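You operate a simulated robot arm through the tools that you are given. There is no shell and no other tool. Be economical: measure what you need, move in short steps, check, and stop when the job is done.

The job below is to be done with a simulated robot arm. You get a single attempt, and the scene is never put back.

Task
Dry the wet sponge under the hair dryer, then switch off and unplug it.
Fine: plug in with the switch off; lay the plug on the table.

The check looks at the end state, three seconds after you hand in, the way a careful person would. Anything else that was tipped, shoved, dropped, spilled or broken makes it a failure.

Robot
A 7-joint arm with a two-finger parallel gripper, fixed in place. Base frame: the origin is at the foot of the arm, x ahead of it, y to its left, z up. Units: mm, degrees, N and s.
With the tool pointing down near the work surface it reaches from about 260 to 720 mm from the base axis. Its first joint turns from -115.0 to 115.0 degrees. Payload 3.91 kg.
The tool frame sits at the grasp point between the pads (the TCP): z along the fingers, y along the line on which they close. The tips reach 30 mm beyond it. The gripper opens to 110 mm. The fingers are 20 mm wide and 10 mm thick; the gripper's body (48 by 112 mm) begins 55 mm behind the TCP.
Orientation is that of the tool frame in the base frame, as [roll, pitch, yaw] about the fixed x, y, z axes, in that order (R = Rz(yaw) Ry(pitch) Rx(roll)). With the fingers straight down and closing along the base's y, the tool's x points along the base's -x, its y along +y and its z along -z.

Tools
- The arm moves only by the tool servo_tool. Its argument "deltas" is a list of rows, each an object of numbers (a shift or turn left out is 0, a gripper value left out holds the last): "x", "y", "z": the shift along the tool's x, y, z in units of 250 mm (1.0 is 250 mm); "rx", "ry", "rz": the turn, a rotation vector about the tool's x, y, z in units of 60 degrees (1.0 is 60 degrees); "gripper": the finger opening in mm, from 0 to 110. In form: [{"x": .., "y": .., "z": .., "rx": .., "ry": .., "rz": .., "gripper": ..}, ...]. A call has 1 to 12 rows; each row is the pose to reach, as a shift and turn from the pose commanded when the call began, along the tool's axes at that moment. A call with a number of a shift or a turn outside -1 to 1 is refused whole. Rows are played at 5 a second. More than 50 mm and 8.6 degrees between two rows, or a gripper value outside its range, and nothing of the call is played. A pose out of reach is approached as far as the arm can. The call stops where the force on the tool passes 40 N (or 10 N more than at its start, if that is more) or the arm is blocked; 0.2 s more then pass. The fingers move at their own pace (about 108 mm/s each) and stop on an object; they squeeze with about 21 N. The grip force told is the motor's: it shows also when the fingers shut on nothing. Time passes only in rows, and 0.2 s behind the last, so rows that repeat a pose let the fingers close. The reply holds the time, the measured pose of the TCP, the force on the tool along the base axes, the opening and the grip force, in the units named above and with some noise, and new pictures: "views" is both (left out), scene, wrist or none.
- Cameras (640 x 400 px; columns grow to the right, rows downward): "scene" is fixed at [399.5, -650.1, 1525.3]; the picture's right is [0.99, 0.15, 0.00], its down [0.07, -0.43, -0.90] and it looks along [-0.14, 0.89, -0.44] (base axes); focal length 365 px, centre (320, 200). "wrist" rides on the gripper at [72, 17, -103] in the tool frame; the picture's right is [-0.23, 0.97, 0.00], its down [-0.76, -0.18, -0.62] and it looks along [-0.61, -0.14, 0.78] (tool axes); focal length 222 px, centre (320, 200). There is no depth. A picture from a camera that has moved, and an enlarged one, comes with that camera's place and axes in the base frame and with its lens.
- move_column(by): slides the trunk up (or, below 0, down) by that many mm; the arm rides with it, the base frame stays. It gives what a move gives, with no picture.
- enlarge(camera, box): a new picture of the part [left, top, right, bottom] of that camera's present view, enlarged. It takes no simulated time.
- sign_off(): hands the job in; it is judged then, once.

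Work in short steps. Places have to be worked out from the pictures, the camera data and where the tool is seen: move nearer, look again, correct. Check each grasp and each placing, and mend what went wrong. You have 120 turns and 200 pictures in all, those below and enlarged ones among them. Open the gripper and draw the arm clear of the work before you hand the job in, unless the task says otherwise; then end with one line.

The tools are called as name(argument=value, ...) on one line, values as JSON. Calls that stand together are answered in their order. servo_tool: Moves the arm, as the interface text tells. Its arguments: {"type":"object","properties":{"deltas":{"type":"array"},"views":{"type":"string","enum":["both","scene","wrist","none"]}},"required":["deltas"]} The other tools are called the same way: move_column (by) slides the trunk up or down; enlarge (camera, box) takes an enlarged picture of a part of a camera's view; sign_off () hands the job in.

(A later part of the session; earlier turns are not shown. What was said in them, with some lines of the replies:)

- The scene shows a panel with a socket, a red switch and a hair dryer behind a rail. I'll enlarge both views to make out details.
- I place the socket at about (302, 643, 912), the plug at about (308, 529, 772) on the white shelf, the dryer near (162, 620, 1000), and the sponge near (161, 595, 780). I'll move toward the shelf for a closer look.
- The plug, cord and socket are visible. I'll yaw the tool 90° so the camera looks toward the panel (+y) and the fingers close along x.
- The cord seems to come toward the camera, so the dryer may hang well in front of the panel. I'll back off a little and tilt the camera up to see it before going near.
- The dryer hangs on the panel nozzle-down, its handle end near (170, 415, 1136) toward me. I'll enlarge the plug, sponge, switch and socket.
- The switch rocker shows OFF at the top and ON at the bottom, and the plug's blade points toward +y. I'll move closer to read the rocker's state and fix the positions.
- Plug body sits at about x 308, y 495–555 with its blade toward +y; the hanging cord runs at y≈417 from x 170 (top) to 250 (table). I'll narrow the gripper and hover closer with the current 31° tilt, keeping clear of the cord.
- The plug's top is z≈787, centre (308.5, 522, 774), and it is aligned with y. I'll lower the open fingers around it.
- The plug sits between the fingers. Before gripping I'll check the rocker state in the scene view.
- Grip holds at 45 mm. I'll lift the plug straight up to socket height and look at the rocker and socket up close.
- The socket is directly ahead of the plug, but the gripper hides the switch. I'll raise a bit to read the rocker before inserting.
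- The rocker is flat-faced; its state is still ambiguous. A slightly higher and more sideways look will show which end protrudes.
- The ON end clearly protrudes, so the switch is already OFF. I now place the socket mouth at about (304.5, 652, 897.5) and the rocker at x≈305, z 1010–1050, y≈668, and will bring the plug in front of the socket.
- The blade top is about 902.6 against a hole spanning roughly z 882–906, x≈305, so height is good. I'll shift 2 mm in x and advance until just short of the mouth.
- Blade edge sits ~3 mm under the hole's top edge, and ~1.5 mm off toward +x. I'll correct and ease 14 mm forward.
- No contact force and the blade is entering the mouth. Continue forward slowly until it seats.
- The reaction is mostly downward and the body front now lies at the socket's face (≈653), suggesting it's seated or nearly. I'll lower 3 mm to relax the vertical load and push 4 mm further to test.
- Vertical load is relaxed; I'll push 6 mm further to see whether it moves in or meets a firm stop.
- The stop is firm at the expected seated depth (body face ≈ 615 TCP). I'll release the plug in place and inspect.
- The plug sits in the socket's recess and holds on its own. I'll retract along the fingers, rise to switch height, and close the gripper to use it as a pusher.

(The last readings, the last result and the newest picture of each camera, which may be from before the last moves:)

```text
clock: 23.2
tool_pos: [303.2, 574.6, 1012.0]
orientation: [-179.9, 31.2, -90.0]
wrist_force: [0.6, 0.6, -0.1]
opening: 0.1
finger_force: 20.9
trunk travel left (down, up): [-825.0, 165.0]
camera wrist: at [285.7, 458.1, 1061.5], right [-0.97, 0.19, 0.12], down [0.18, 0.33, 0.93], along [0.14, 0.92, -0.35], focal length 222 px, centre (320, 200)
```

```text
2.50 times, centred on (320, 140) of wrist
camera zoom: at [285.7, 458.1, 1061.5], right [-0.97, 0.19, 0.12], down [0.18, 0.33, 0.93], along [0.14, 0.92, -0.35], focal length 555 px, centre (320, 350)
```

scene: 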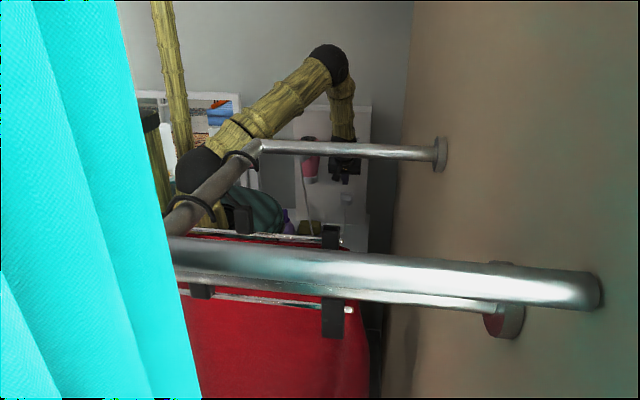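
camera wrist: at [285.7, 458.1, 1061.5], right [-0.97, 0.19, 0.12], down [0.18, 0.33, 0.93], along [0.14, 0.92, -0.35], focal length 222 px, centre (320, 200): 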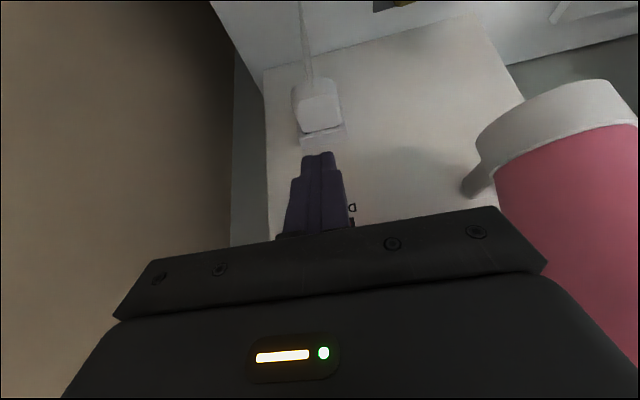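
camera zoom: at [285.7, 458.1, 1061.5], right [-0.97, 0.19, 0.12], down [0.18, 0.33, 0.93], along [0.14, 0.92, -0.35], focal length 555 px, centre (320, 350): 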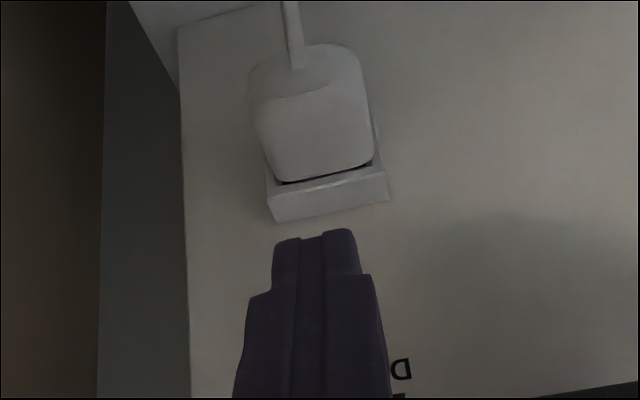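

Plug is firmly in the recess. Next I'll bring the closed fingertips up to just in front of the rocker's ON (lower) end.

servo_tool(deltas=[{"x": -0.054, "y": -0.008, "z": -0.089}, {"x": -0.15, "y": -0.008, "z": -0.03}, {"x": -0.235, "y": -0.008, "z": 0.021}, {"x": -0.235, "y": -0.008, "z": 0.021}])

enlarge(camera="wrist", box=[270, 120, 370, 220])

enlarge(camera="scene", box=[310, 140, 390, 200])

```text
clock: 24.2
tool_pos: [305.1, 625.4, 1038.4]
orientation: [180.0, 31.2, -90.0]
wrist_force: [-1.1, 0.5, -0.1]
opening: 0.0
finger_force: 20.9
trunk travel left (down, up): [-825.0, 165.0]
camera wrist: at [289.0, 510.1, 1088.8], right [-0.97, 0.19, 0.12], down [0.18, 0.33, 0.93], along [0.14, 0.92, -0.35], focal length 222 px, centre (320, 200)
```

scene: 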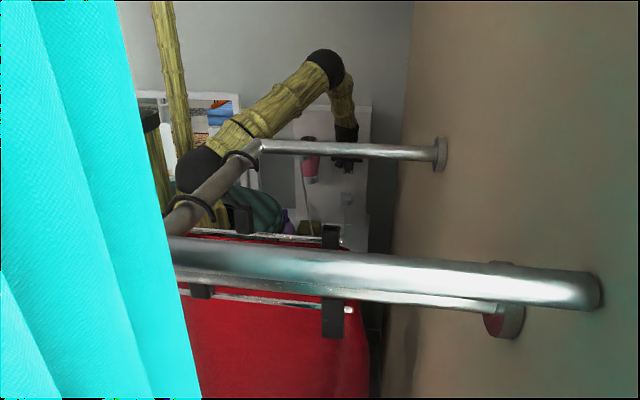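
wrist: 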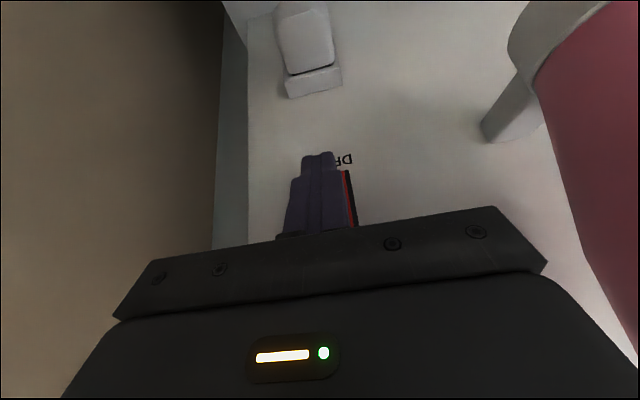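

```text
4.00 times, centred on (320, 170) of wrist
camera zoom: at [289.0, 510.1, 1088.8], right [-0.97, 0.19, 0.12], down [0.18, 0.33, 0.93], along [0.14, 0.92, -0.35], focal length 888 px, centre (320, 320)
```

zoom: 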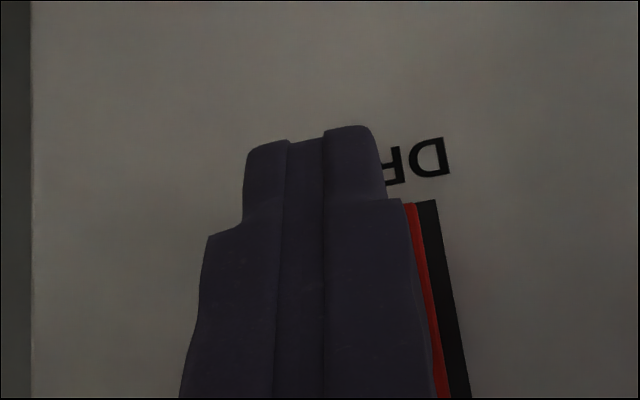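

```text
6.67 times, centred on (350, 170) of scene
camera zoom: at [399.5, -650.1, 1525.3], right [0.99, 0.15, 0.0], down [0.07, -0.43, -0.9], along [-0.14, 0.89, -0.44], focal length 2433 px, centre (120, 400)
```

zoom: 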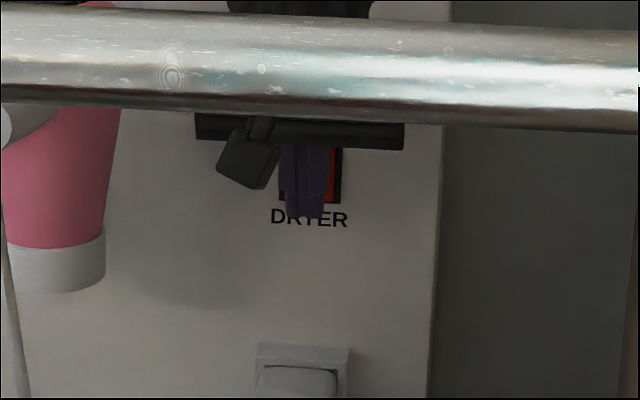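

Fingertips are in line with the lower end of the rocker. I'll lower 3 mm and push toward the panel in small steps, watching the force.

servo_tool(deltas=[{"x": -0.028, "z": 0.031}, {"x": -0.045, "z": 0.041}, {"x": -0.052, "z": 0.0455}, {"x": -0.059, "z": 0.05}, {"x": -0.066, "z": 0.054}, {"x": -0.073, "z": 0.058}, {"x": -0.073, "z": 0.058}])

enlarge(camera="wrist", box=[270, 120, 370, 220])

```text
clock: 25.8
tool_pos: [304.4, 647.9, 1035.9]
orientation: [179.9, 31.2, -90.1]
wrist_force: [0.8, 1.0, 0.3]
opening: 0.0
finger_force: 21.0
trunk travel left (down, up): [-825.0, 165.0]
camera wrist: at [288.5, 533.0, 1084.0], right [-0.97, 0.19, 0.12], down [0.18, 0.33, 0.93], along [0.14, 0.92, -0.35], focal length 222 px, centre (320, 200)
```

scene: 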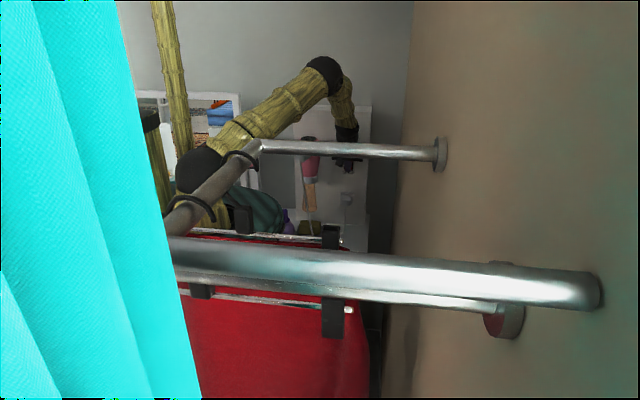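
wrist: 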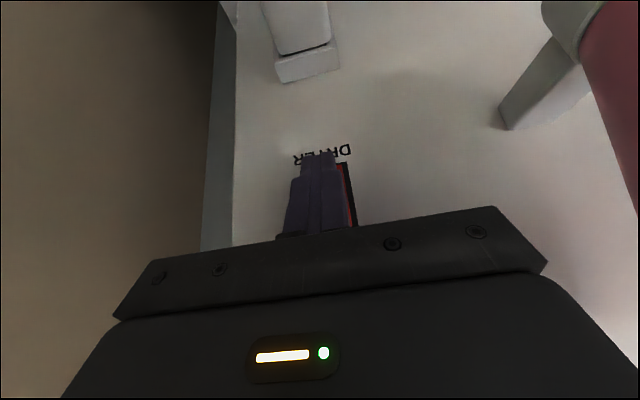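

```text
4.00 times, centred on (320, 170) of wrist
camera zoom: at [288.5, 533.0, 1084.0], right [-0.97, 0.19, 0.12], down [0.18, 0.33, 0.93], along [0.14, 0.92, -0.35], focal length 888 px, centre (320, 320)
```

zoom: 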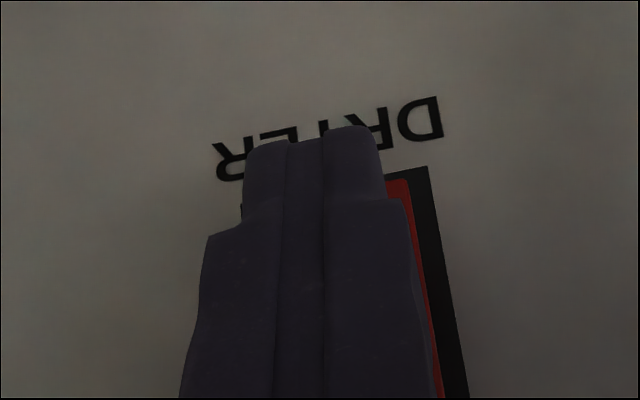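

The dryer is on: the scene picture shows a warm plume under the nozzle. I'll pull the fingers back 45 mm and look at the airflow and sponge.

servo_tool(deltas=[{"x": 0.1, "z": -0.06}, {"x": 0.25, "z": -0.15}, {"x": 0.25, "z": -0.15}])

enlarge(camera="scene", box=[270, 130, 390, 250])

```text
clock: 26.6
tool_pos: [304.7, 577.2, 1035.2]
orientation: [-180.0, 31.2, -90.0]
wrist_force: [0.1, -0.3, -0.7]
opening: 0.0
finger_force: 21.0
trunk travel left (down, up): [-825.0, 165.0]
camera wrist: at [287.9, 461.7, 1084.3], right [-0.97, 0.19, 0.12], down [0.18, 0.33, 0.93], along [0.14, 0.92, -0.36], focal length 222 px, centre (320, 200)
```

scene: 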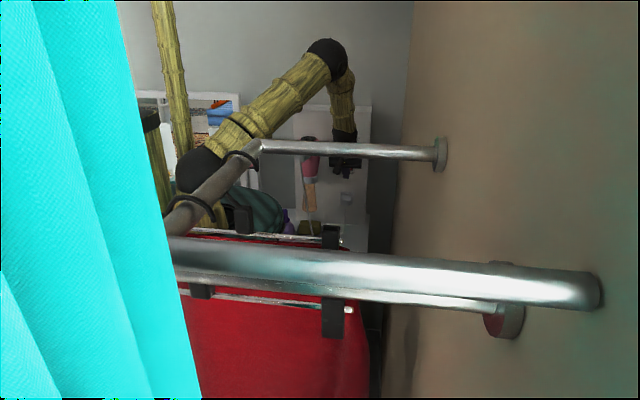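
wrist: 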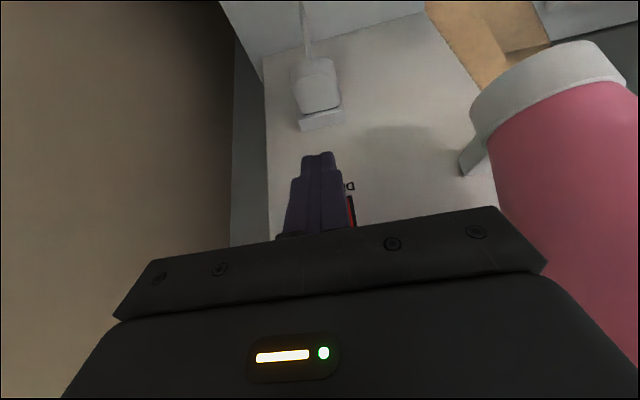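

```text
3.33 times, centred on (330, 190) of scene
camera zoom: at [399.5, -650.1, 1525.3], right [0.99, 0.15, 0.0], down [0.07, -0.43, -0.9], along [-0.14, 0.89, -0.44], focal length 1217 px, centre (287, 233)
```

zoom: 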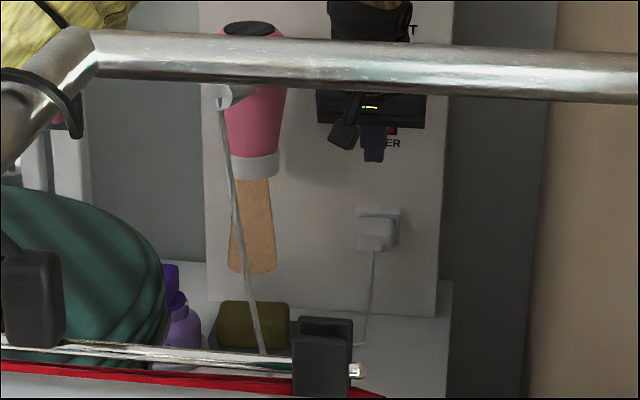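

The plume blows straight down toward the sponge but ends visually around z≈870. I'll back off so the wrist camera sees the sponge, and wait a little to see whether its colour changes.

servo_tool(deltas=[{"x": 0.1, "z": -0.107}, {"x": 0.2, "z": -0.214}, {"x": 0.3, "z": -0.32}, {"x": 0.396, "z": -0.427}, {"x": 0.396, "z": -0.427}, {"x": 0.396, "z": -0.427}, {"x": 0.396, "z": -0.427}, {"x": 0.396, "z": -0.427}], views="wrist")

enlarge(camera="wrist", box=[280, 0, 520, 150])

```text
clock: 28.4
tool_pos: [303.2, 435.5, 1073.3]
orientation: [-180.0, 31.2, -90.0]
wrist_force: [0.3, -0.7, 0.1]
opening: 0.0
finger_force: 21.2
trunk travel left (down, up): [-825.0, 165.0]
camera wrist: at [287.6, 320.0, 1122.5], right [-0.97, 0.19, 0.12], down [0.18, 0.33, 0.93], along [0.14, 0.92, -0.35], focal length 222 px, centre (320, 200)
```

wrist: 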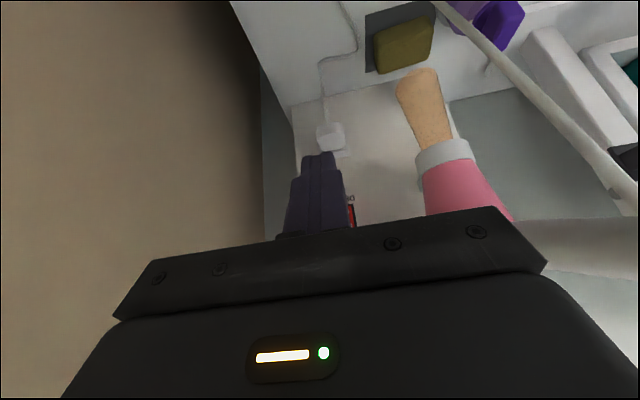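

```text
2.67 times, centred on (400, 75) of wrist
camera zoom: at [287.6, 320.0, 1122.5], right [-0.97, 0.19, 0.12], down [0.18, 0.33, 0.93], along [0.14, 0.92, -0.35], focal length 592 px, centre (107, 533)
```

zoom: 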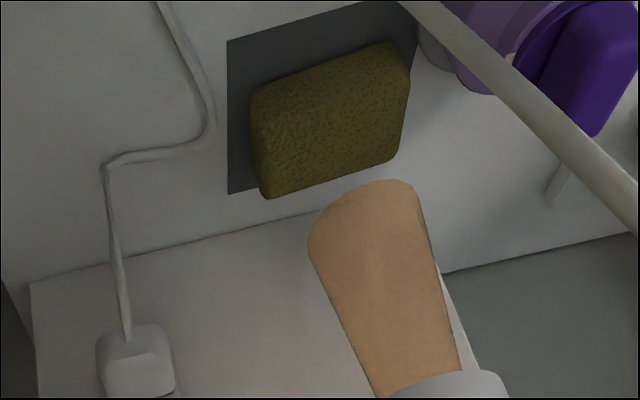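

Extrapolated, the plume axis (tilted slightly to +y) hits (~164, 596) at sponge height, which is the sponge centre. I'll wait and watch its colour.

servo_tool(deltas=[{}, {}, {}, {}, {}, {}, {}, {}, {}, {}, {}, {}], views="none")

servo_tool(deltas=[{}, {}, {}, {}, {}, {}, {}, {}, {}, {}, {}, {}], views="none")

enlarge(camera="wrist", box=[280, 0, 520, 150])

```text
clock: 31.0
tool_pos: [303.7, 436.3, 1073.7]
orientation: [-180.0, 31.2, -90.2]
wrist_force: [0.4, -0.2, -0.9]
opening: 0.0
finger_force: 20.7
trunk travel left (down, up): [-825.0, 165.0]
```

```text
clock: 33.6
tool_pos: [304.0, 435.9, 1072.1]
orientation: [180.0, 31.2, -90.0]
wrist_force: [-0.2, -0.1, 0.6]
opening: 0.0
finger_force: 21.2
trunk travel left (down, up): [-825.0, 165.0]
```

```text
2.67 times, centred on (400, 75) of wrist
camera zoom: at [287.7, 320.1, 1122.4], right [-0.97, 0.19, 0.12], down [0.18, 0.33, 0.93], along [0.14, 0.92, -0.35], focal length 592 px, centre (107, 533)
```

zoom: 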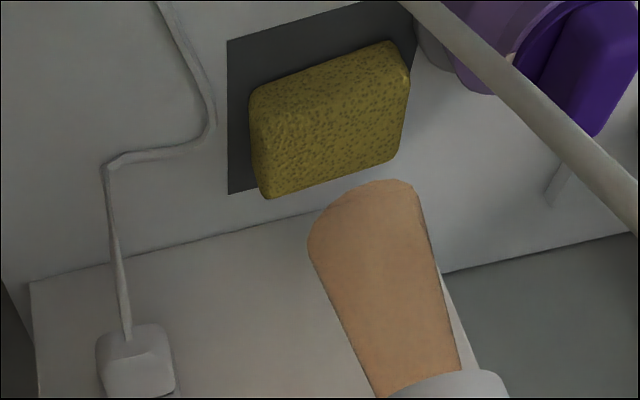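

The sponge is already turning lighter yellow, so it is drying where it lies. I'll keep waiting until the colour stops changing.

servo_tool(deltas=[{}, {}, {}, {}, {}, {}, {}, {}, {}, {}, {}, {}], views="none")

servo_tool(deltas=[{}, {}, {}, {}, {}, {}, {}, {}, {}, {}, {}, {}], views="none")

enlarge(camera="wrist", box=[280, 0, 520, 150])

```text
clock: 36.2
tool_pos: [305.6, 434.7, 1073.1]
orientation: [-180.0, 31.2, -90.1]
wrist_force: [0.3, 0.1, 0.4]
opening: 0.0
finger_force: 21.0
trunk travel left (down, up): [-825.0, 165.0]
```

```text
clock: 38.8
tool_pos: [303.5, 435.5, 1073.4]
orientation: [-180.0, 31.1, -90.0]
wrist_force: [-1.1, -0.2, -0.6]
opening: 0.0
finger_force: 21.0
trunk travel left (down, up): [-825.0, 165.0]
```

```text
2.67 times, centred on (400, 75) of wrist
camera zoom: at [287.6, 320.1, 1122.4], right [-0.97, 0.19, 0.12], down [0.18, 0.33, 0.93], along [0.14, 0.92, -0.35], focal length 592 px, centre (107, 533)
```

zoom: 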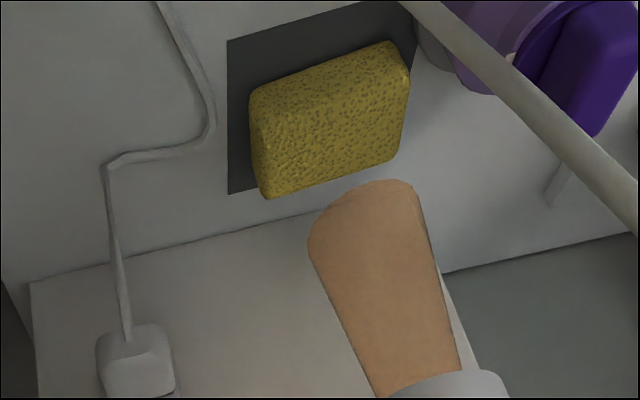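

Brighter still; wait more and compare.

servo_tool(deltas=[{}, {}, {}, {}, {}, {}, {}, {}, {}, {}, {}, {}], views="none")

servo_tool(deltas=[{}, {}, {}, {}, {}, {}, {}, {}, {}, {}, {}, {}], views="none")

enlarge(camera="wrist", box=[280, 0, 520, 150])

```text
clock: 41.4
tool_pos: [304.6, 434.6, 1072.6]
orientation: [180.0, 31.3, -90.0]
wrist_force: [0.7, 0.1, 0.2]
opening: 0.2
finger_force: 21.2
trunk travel left (down, up): [-825.0, 165.0]
```

```text
clock: 44.0
tool_pos: [304.1, 434.6, 1073.0]
orientation: [180.0, 31.2, -90.0]
wrist_force: [-0.1, 0.2, 0.2]
opening: 0.0
finger_force: 21.1
trunk travel left (down, up): [-825.0, 165.0]
```

```text
2.67 times, centred on (400, 75) of wrist
camera zoom: at [287.7, 320.1, 1122.4], right [-0.97, 0.19, 0.12], down [0.18, 0.33, 0.93], along [0.14, 0.92, -0.35], focal length 592 px, centre (107, 533)
```

zoom: 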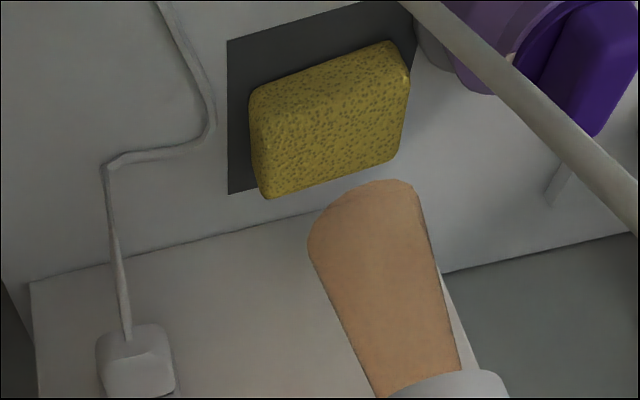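

Nearly unchanged from the last; one more wait to be sure it has levelled off.

servo_tool(deltas=[{}, {}, {}, {}, {}, {}, {}, {}, {}, {}, {}, {}], views="none")

servo_tool(deltas=[{}, {}, {}, {}, {}, {}, {}, {}, {}, {}, {}, {}], views="none")

servo_tool(deltas=[{}, {}, {}, {}, {}, {}, {}, {}, {}, {}, {}, {}], views="none")

enlarge(camera="wrist", box=[280, 0, 520, 150])

```text
clock: 46.6
tool_pos: [304.4, 435.7, 1073.3]
orientation: [-180.0, 31.2, -90.0]
wrist_force: [-0.7, -0.2, 1.1]
opening: 0.2
finger_force: 21.0
trunk travel left (down, up): [-825.0, 165.0]
```

```text
clock: 49.2
tool_pos: [304.4, 435.9, 1072.6]
orientation: [179.9, 31.3, -90.0]
wrist_force: [0.4, -0.5, -0.5]
opening: 0.1
finger_force: 21.2
trunk travel left (down, up): [-825.0, 165.0]
```

```text
clock: 51.8
tool_pos: [303.9, 435.2, 1072.2]
orientation: [-179.9, 31.2, -90.0]
wrist_force: [0.1, -0.3, 1.0]
opening: 0.0
finger_force: 21.0
trunk travel left (down, up): [-825.0, 165.0]
```

```text
2.67 times, centred on (400, 75) of wrist
camera zoom: at [287.7, 320.1, 1122.4], right [-0.97, 0.19, 0.12], down [0.18, 0.33, 0.93], along [0.14, 0.92, -0.35], focal length 592 px, centre (107, 533)
```

zoom: 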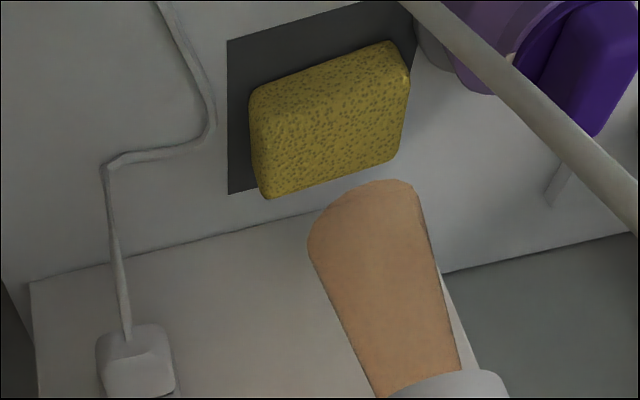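

Unchanged now: the sponge is dry. I'll approach the rocker's upper (OFF) end.

servo_tool(deltas=[{"x": -0.158, "z": 0.106}, {"x": -0.316, "z": 0.212}, {"x": -0.474, "z": 0.318}, {"x": -0.631, "z": 0.424}, {"x": -0.631, "z": 0.424}])

enlarge(camera="wrist", box=[270, 120, 370, 220])

```text
clock: 53.0
tool_pos: [304.2, 622.0, 1063.2]
orientation: [-179.9, 31.2, -90.0]
wrist_force: [0.7, 0.0, -0.4]
opening: 0.0
finger_force: 20.8
trunk travel left (down, up): [-825.0, 165.0]
camera wrist: at [288.4, 507.5, 1114.0], right [-0.97, 0.19, 0.12], down [0.18, 0.33, 0.93], along [0.14, 0.92, -0.35], focal length 222 px, centre (320, 200)
```

scene: 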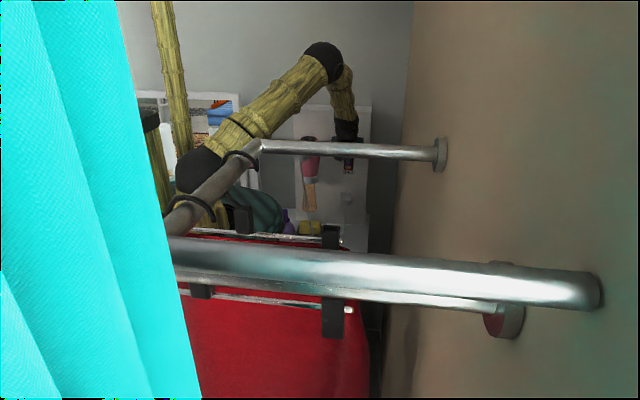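
wrist: 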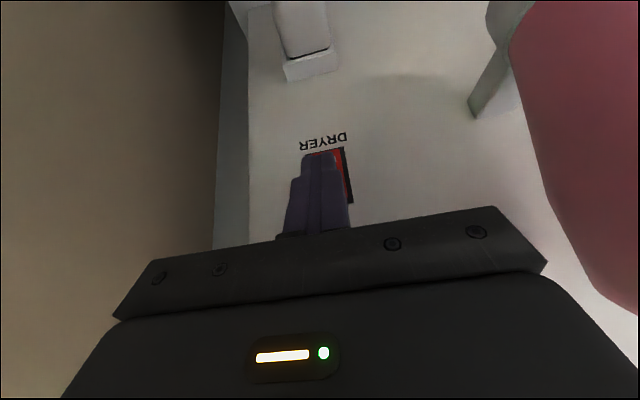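

```text
4.00 times, centred on (320, 170) of wrist
camera zoom: at [288.4, 507.5, 1114.0], right [-0.97, 0.19, 0.12], down [0.18, 0.33, 0.93], along [0.14, 0.92, -0.35], focal length 888 px, centre (320, 320)
```

zoom: 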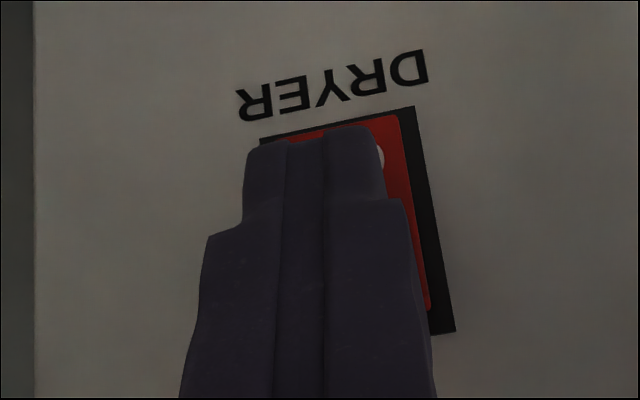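

The frame spans z 1008–1060, so I'll raise 5 mm to press the OFF end nearer its edge, then push in small steps.

servo_tool(deltas=[{"x": -0.0446, "z": 0.0035}, {"x": -0.0617, "z": 0.0139}, {"x": -0.0754, "z": 0.0222}, {"x": -0.0856, "z": 0.0284}, {"x": -0.0959, "z": 0.0346}, {"x": -0.103, "z": 0.0387}, {"x": -0.103, "z": 0.0387}], views="scene")

enlarge(camera="scene", box=[270, 130, 390, 250])

```text
clock: 54.6
tool_pos: [304.0, 650.5, 1070.0]
orientation: [179.9, 31.1, -90.1]
wrist_force: [-0.1, -11.7, -1.4]
opening: 0.0
finger_force: 21.1
trunk travel left (down, up): [-825.0, 165.0]
```

scene: 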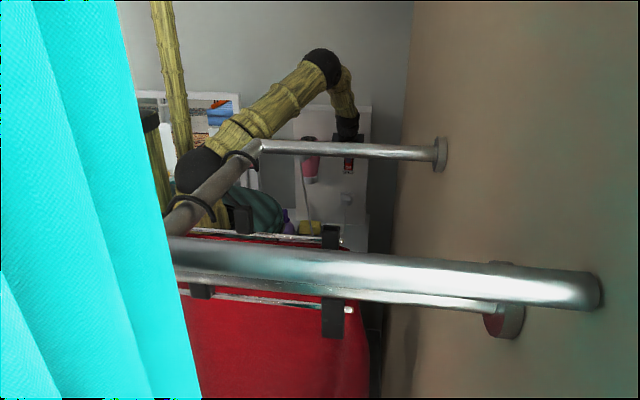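

```text
3.33 times, centred on (330, 190) of scene
camera zoom: at [399.5, -650.1, 1525.3], right [0.99, 0.15, 0.0], down [0.07, -0.43, -0.9], along [-0.14, 0.89, -0.44], focal length 1217 px, centre (287, 233)
```

zoom: 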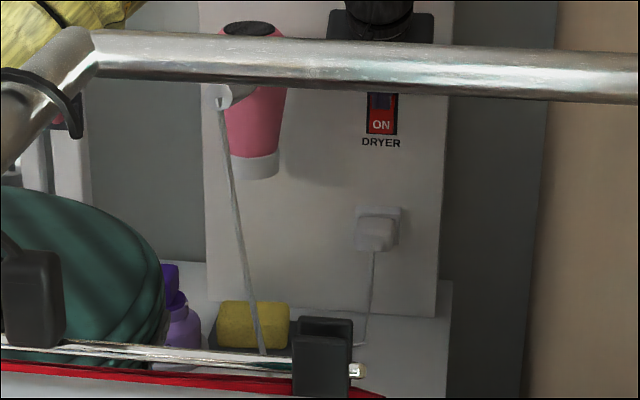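

The plume is gone: dryer is off. I'll withdraw from the panel, drop to the plug approach pose and open the gripper.

servo_tool(deltas=[{"x": 0.137, "z": -0.083}, {"x": 0.274, "z": -0.166}, {"x": 0.334, "y": 0.002, "z": -0.066, "gripper": 75}, {"x": 0.394, "y": 0.002, "z": 0.033}, {"x": 0.394, "y": 0.002, "z": 0.033}])

enlarge(camera="wrist", box=[240, 60, 400, 220])

```text
clock: 55.8
tool_pos: [304.5, 573.0, 1010.1]
orientation: [180.0, 31.2, -90.0]
wrist_force: [-0.1, 0.7, 0.4]
opening: 74.9
finger_force: 0.1
trunk travel left (down, up): [-825.0, 165.0]
camera wrist: at [287.8, 457.3, 1060.7], right [-0.97, 0.19, 0.12], down [0.18, 0.33, 0.93], along [0.14, 0.92, -0.35], focal length 222 px, centre (320, 200)
```

scene: 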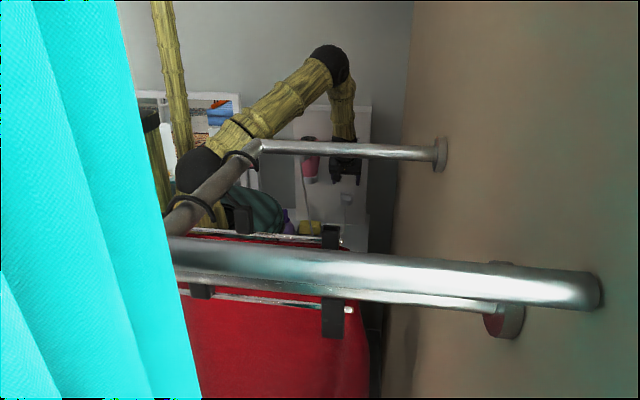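
wrist: 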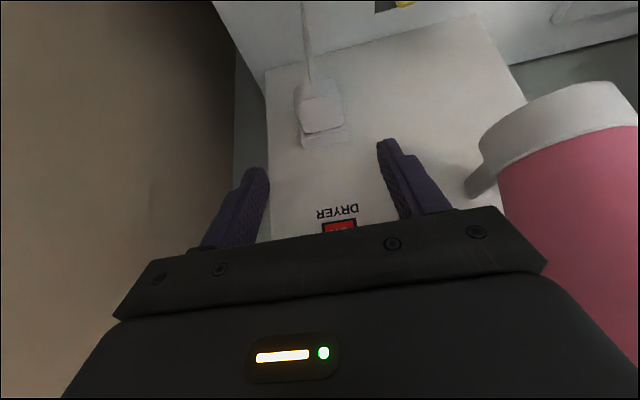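

```text
2.50 times, centred on (320, 140) of wrist
camera zoom: at [287.8, 457.3, 1060.7], right [-0.97, 0.19, 0.12], down [0.18, 0.33, 0.93], along [0.14, 0.92, -0.35], focal length 555 px, centre (320, 350)
```

zoom: 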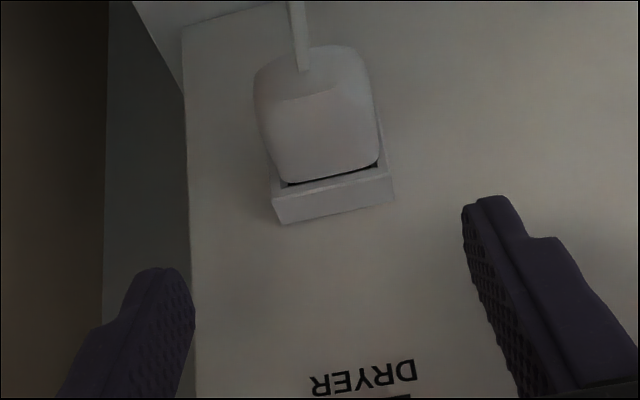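

Now descend around the plug (target TCP about (303.5, 620, 914)), keeping the fingertips in front of the socket box, then close.

servo_tool(deltas=[{"x": 0.013, "y": 0.002, "z": 0.142}, {"x": 0.026, "y": 0.004, "z": 0.284}, {"x": 0.038, "y": 0.004, "z": 0.426}, {"x": 0.038, "y": 0.004, "z": 0.426}, {"x": 0.038, "y": 0.004, "z": 0.426, "gripper": 20}, {"x": 0.038, "y": 0.004, "z": 0.426, "gripper": 20}, {"x": 0.038, "y": 0.004, "z": 0.426, "gripper": 20}], views="wrist")

enlarge(camera="wrist", box=[240, 110, 400, 230])

```text
clock: 57.4
tool_pos: [304.4, 617.6, 917.0]
orientation: [-179.9, 31.2, -90.1]
wrist_force: [-0.5, -2.8, 1.8]
opening: 45.0
finger_force: 21.0
trunk travel left (down, up): [-825.0, 165.0]
camera wrist: at [287.3, 502.8, 967.0], right [-0.97, 0.19, 0.12], down [0.18, 0.33, 0.93], along [0.14, 0.92, -0.35], focal length 222 px, centre (320, 200)
```

wrist: 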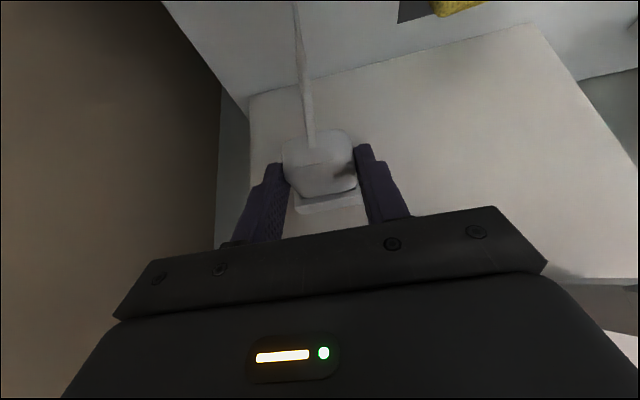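

```text
3.33 times, centred on (320, 170) of wrist
camera zoom: at [287.3, 502.8, 967.0], right [-0.97, 0.19, 0.12], down [0.18, 0.33, 0.93], along [0.14, 0.92, -0.35], focal length 740 px, centre (320, 300)
```

zoom: 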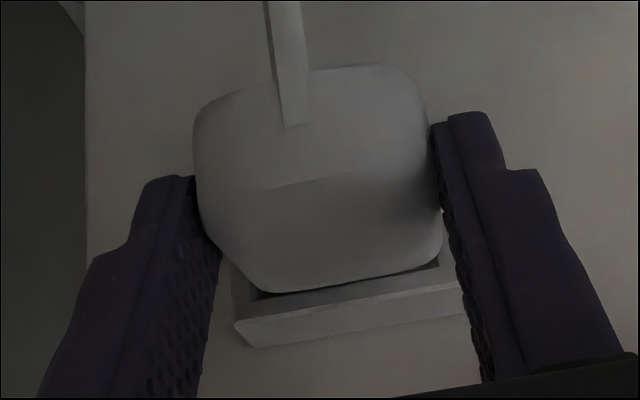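

Gripped at 45 mm. Pull straight out along −y.

servo_tool(deltas=[{"x": 0.034, "z": -0.0207}, {"x": 0.068, "z": -0.0414}, {"x": 0.12, "z": -0.073}, {"x": 0.205, "z": -0.124}, {"x": 0.3, "z": -0.182}, {"x": 0.3, "z": -0.182}], views="wrist")

enlarge(camera="wrist", box=[240, 0, 480, 230])

```text
clock: 58.8
tool_pos: [305.0, 531.4, 915.0]
orientation: [-180.0, 31.3, -90.1]
wrist_force: [-0.3, 0.6, 0.4]
opening: 45.2
finger_force: 21.0
trunk travel left (down, up): [-825.0, 165.0]
camera wrist: at [288.1, 416.2, 965.1], right [-0.97, 0.19, 0.12], down [0.18, 0.33, 0.93], along [0.14, 0.92, -0.35], focal length 222 px, centre (320, 200)
```

wrist: 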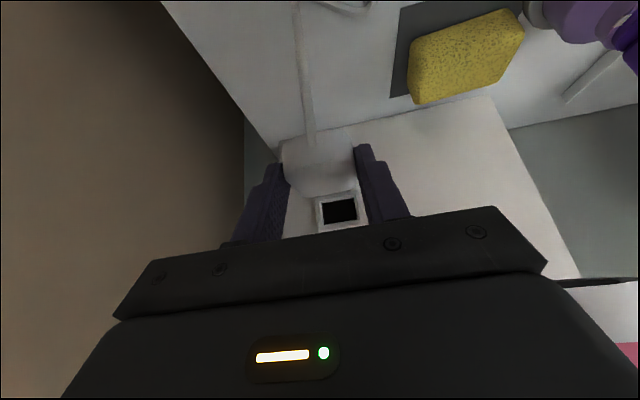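

```text
1.74 times, centred on (360, 115) of wrist
camera zoom: at [288.1, 416.2, 965.1], right [-0.97, 0.19, 0.12], down [0.18, 0.33, 0.93], along [0.14, 0.92, -0.35], focal length 386 px, centre (250, 348)
```

zoom: 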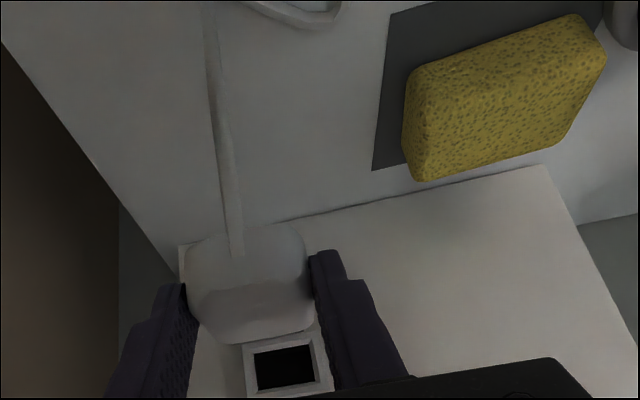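

Unplugged. I'll lower the plug back to its original spot on the table.

servo_tool(deltas=[{"x": 0.101, "z": 0.118}, {"x": 0.202, "z": 0.236}, {"x": 0.303, "z": 0.354}, {"x": 0.303, "z": 0.354}])

enlarge(camera="wrist", box=[240, 80, 440, 230])

```text
clock: 59.8
tool_pos: [303.1, 514.5, 800.4]
orientation: [-179.9, 31.3, -90.0]
wrist_force: [-0.3, 0.7, 3.8]
opening: 45.5
finger_force: 20.6
trunk travel left (down, up): [-825.0, 165.0]
camera wrist: at [286.6, 398.7, 849.8], right [-0.97, 0.19, 0.12], down [0.18, 0.33, 0.93], along [0.14, 0.92, -0.35], focal length 222 px, centre (320, 200)
```

scene: 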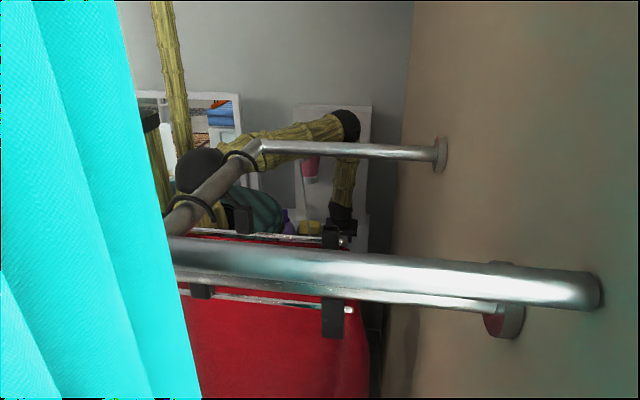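
wrist: 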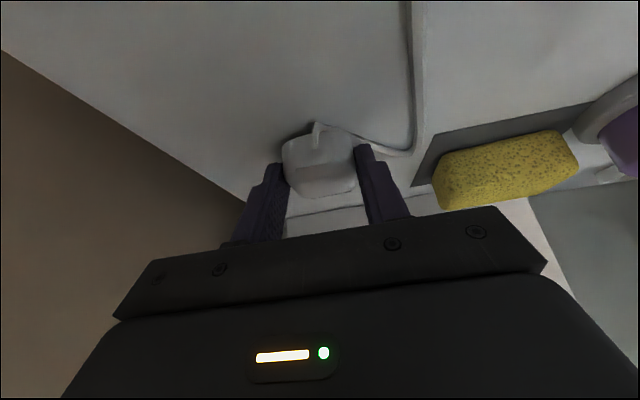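

```text
2.67 times, centred on (340, 155) of wrist
camera zoom: at [286.6, 398.7, 849.8], right [-0.97, 0.19, 0.12], down [0.18, 0.33, 0.93], along [0.14, 0.92, -0.35], focal length 592 px, centre (267, 320)
```

zoom: 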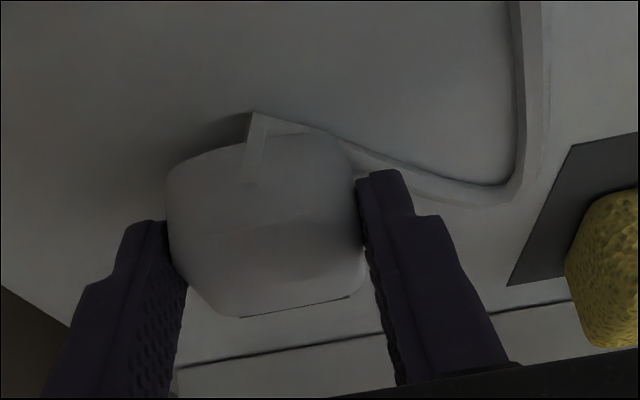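

Light upward force (3.8 N): the plug touches the table. Ease 2 mm down, open, and retract back along the fingers.

servo_tool(deltas=[{"x": 0.004, "z": 0.007}, {"x": 0.004, "z": 0.007, "gripper": 64}, {"x": 0.004, "z": 0.007, "gripper": 64}, {"z": -0.08}, {"z": -0.2}, {"z": -0.36}, {"z": -0.36}])

enlarge(camera="wrist", box=[240, 0, 560, 200])

```text
clock: 61.4
tool_pos: [304.0, 468.0, 876.9]
orientation: [179.9, 31.2, -90.0]
wrist_force: [0.3, -0.4, 0.0]
opening: 64.2
finger_force: 0.1
trunk travel left (down, up): [-825.0, 165.0]
camera wrist: at [288.0, 352.8, 927.1], right [-0.97, 0.19, 0.12], down [0.18, 0.33, 0.93], along [0.14, 0.92, -0.35], focal length 222 px, centre (320, 200)
```

scene: 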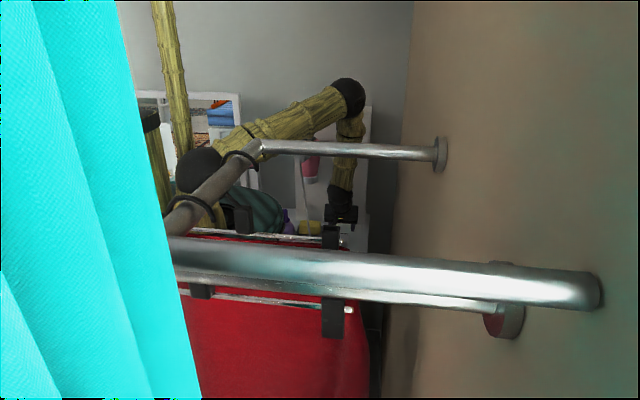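
wrist: 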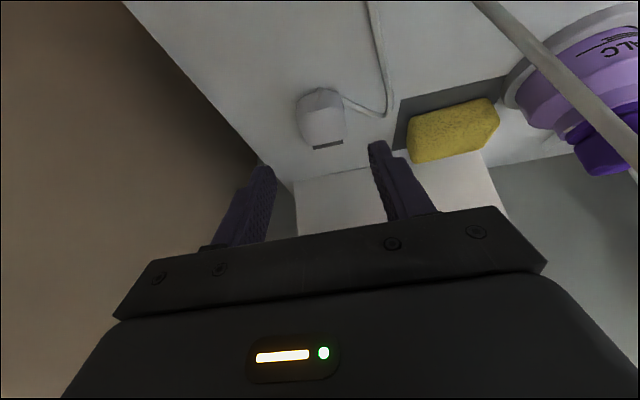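

```text
2.00 times, centred on (400, 100) of wrist
camera zoom: at [288.0, 352.8, 927.1], right [-0.97, 0.19, 0.12], down [0.18, 0.33, 0.93], along [0.14, 0.92, -0.35], focal length 444 px, centre (160, 400)
```

zoom: 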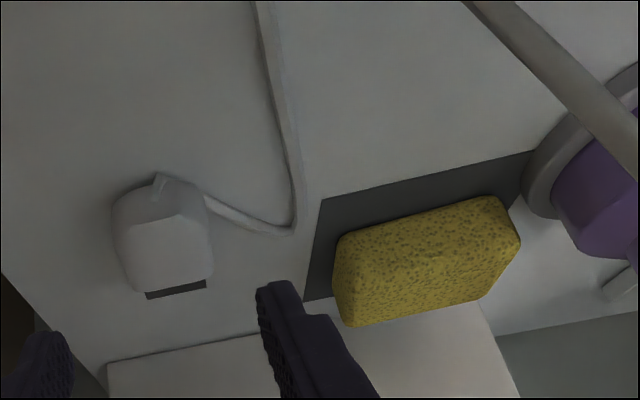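

The plug lies flat on the table, sponge dry and unmoved. I'll raise the arm clear and check the switch and everything one last time.

servo_tool(deltas=[{"x": -0.076, "z": -0.141}, {"x": -0.152, "z": -0.282}, {"x": -0.228, "z": -0.423}, {"x": -0.304, "z": -0.564}, {"x": -0.38, "z": -0.705}, {"x": -0.38, "z": -0.75, "gripper": 110}, {"x": -0.38, "z": -0.85}, {"x": -0.38, "z": -0.95}, {"x": -0.38, "z": -0.95}])

enlarge(camera="scene", box=[270, 130, 390, 250])

enlarge(camera="wrist", box=[260, 0, 460, 220])

```text
clock: 63.4
tool_pos: [302.2, 425.2, 1129.9]
orientation: [-180.0, 31.2, -90.0]
wrist_force: [-0.7, 0.2, 0.4]
opening: 110.2
finger_force: 0.1
trunk travel left (down, up): [-825.0, 165.0]
camera wrist: at [286.3, 309.2, 1179.3], right [-0.97, 0.19, 0.12], down [0.18, 0.33, 0.93], along [0.14, 0.92, -0.35], focal length 222 px, centre (320, 200)
```

scene: 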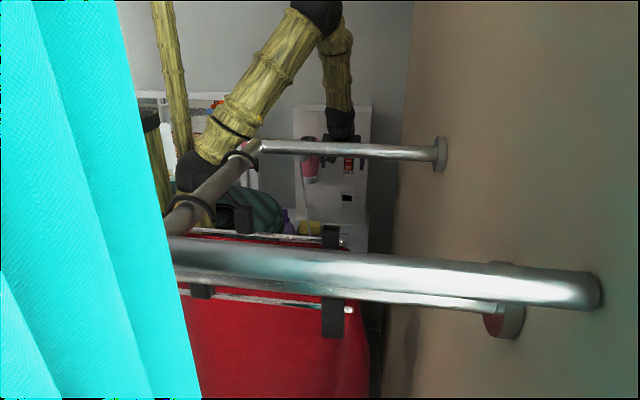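
wrist: 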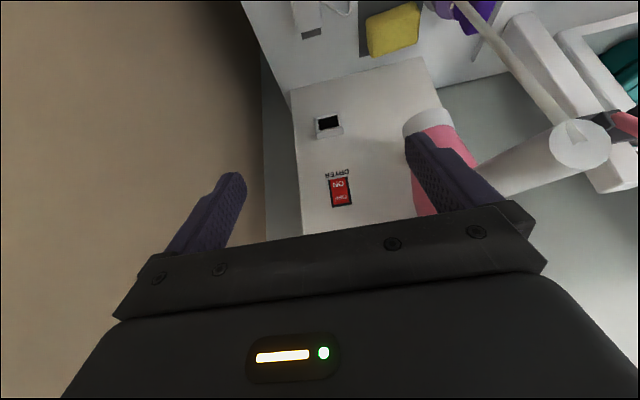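

```text
3.33 times, centred on (330, 190) of scene
camera zoom: at [399.5, -650.1, 1525.3], right [0.99, 0.15, 0.0], down [0.07, -0.43, -0.9], along [-0.14, 0.89, -0.44], focal length 1217 px, centre (287, 233)
```

zoom: 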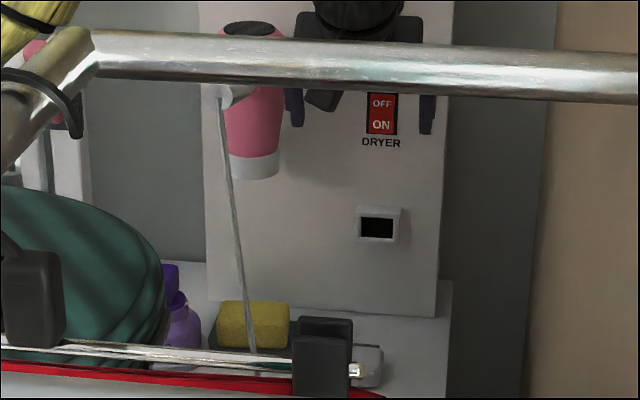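

```text
1.82 times, centred on (360, 110) of wrist
camera zoom: at [286.3, 309.2, 1179.3], right [-0.97, 0.19, 0.12], down [0.18, 0.33, 0.93], along [0.14, 0.92, -0.35], focal length 404 px, centre (247, 364)
```

zoom: 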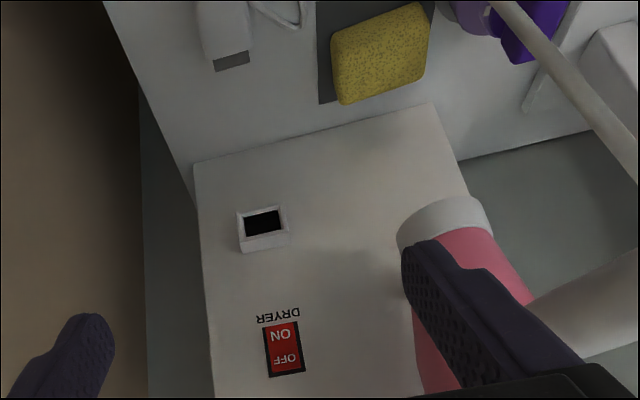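

Everything checks out: the sponge is dry, the switch is OFF (same look as at the start), the socket is empty, the plug lies on the table, and the gripper is open and clear. Handing in.

sign_off()

```text
The job is handed in.
```

The sponge is dry, the dryer is switched off and unplugged, and the plug is lying on the table. I plugged it in with the switch off, and the job is handed in.
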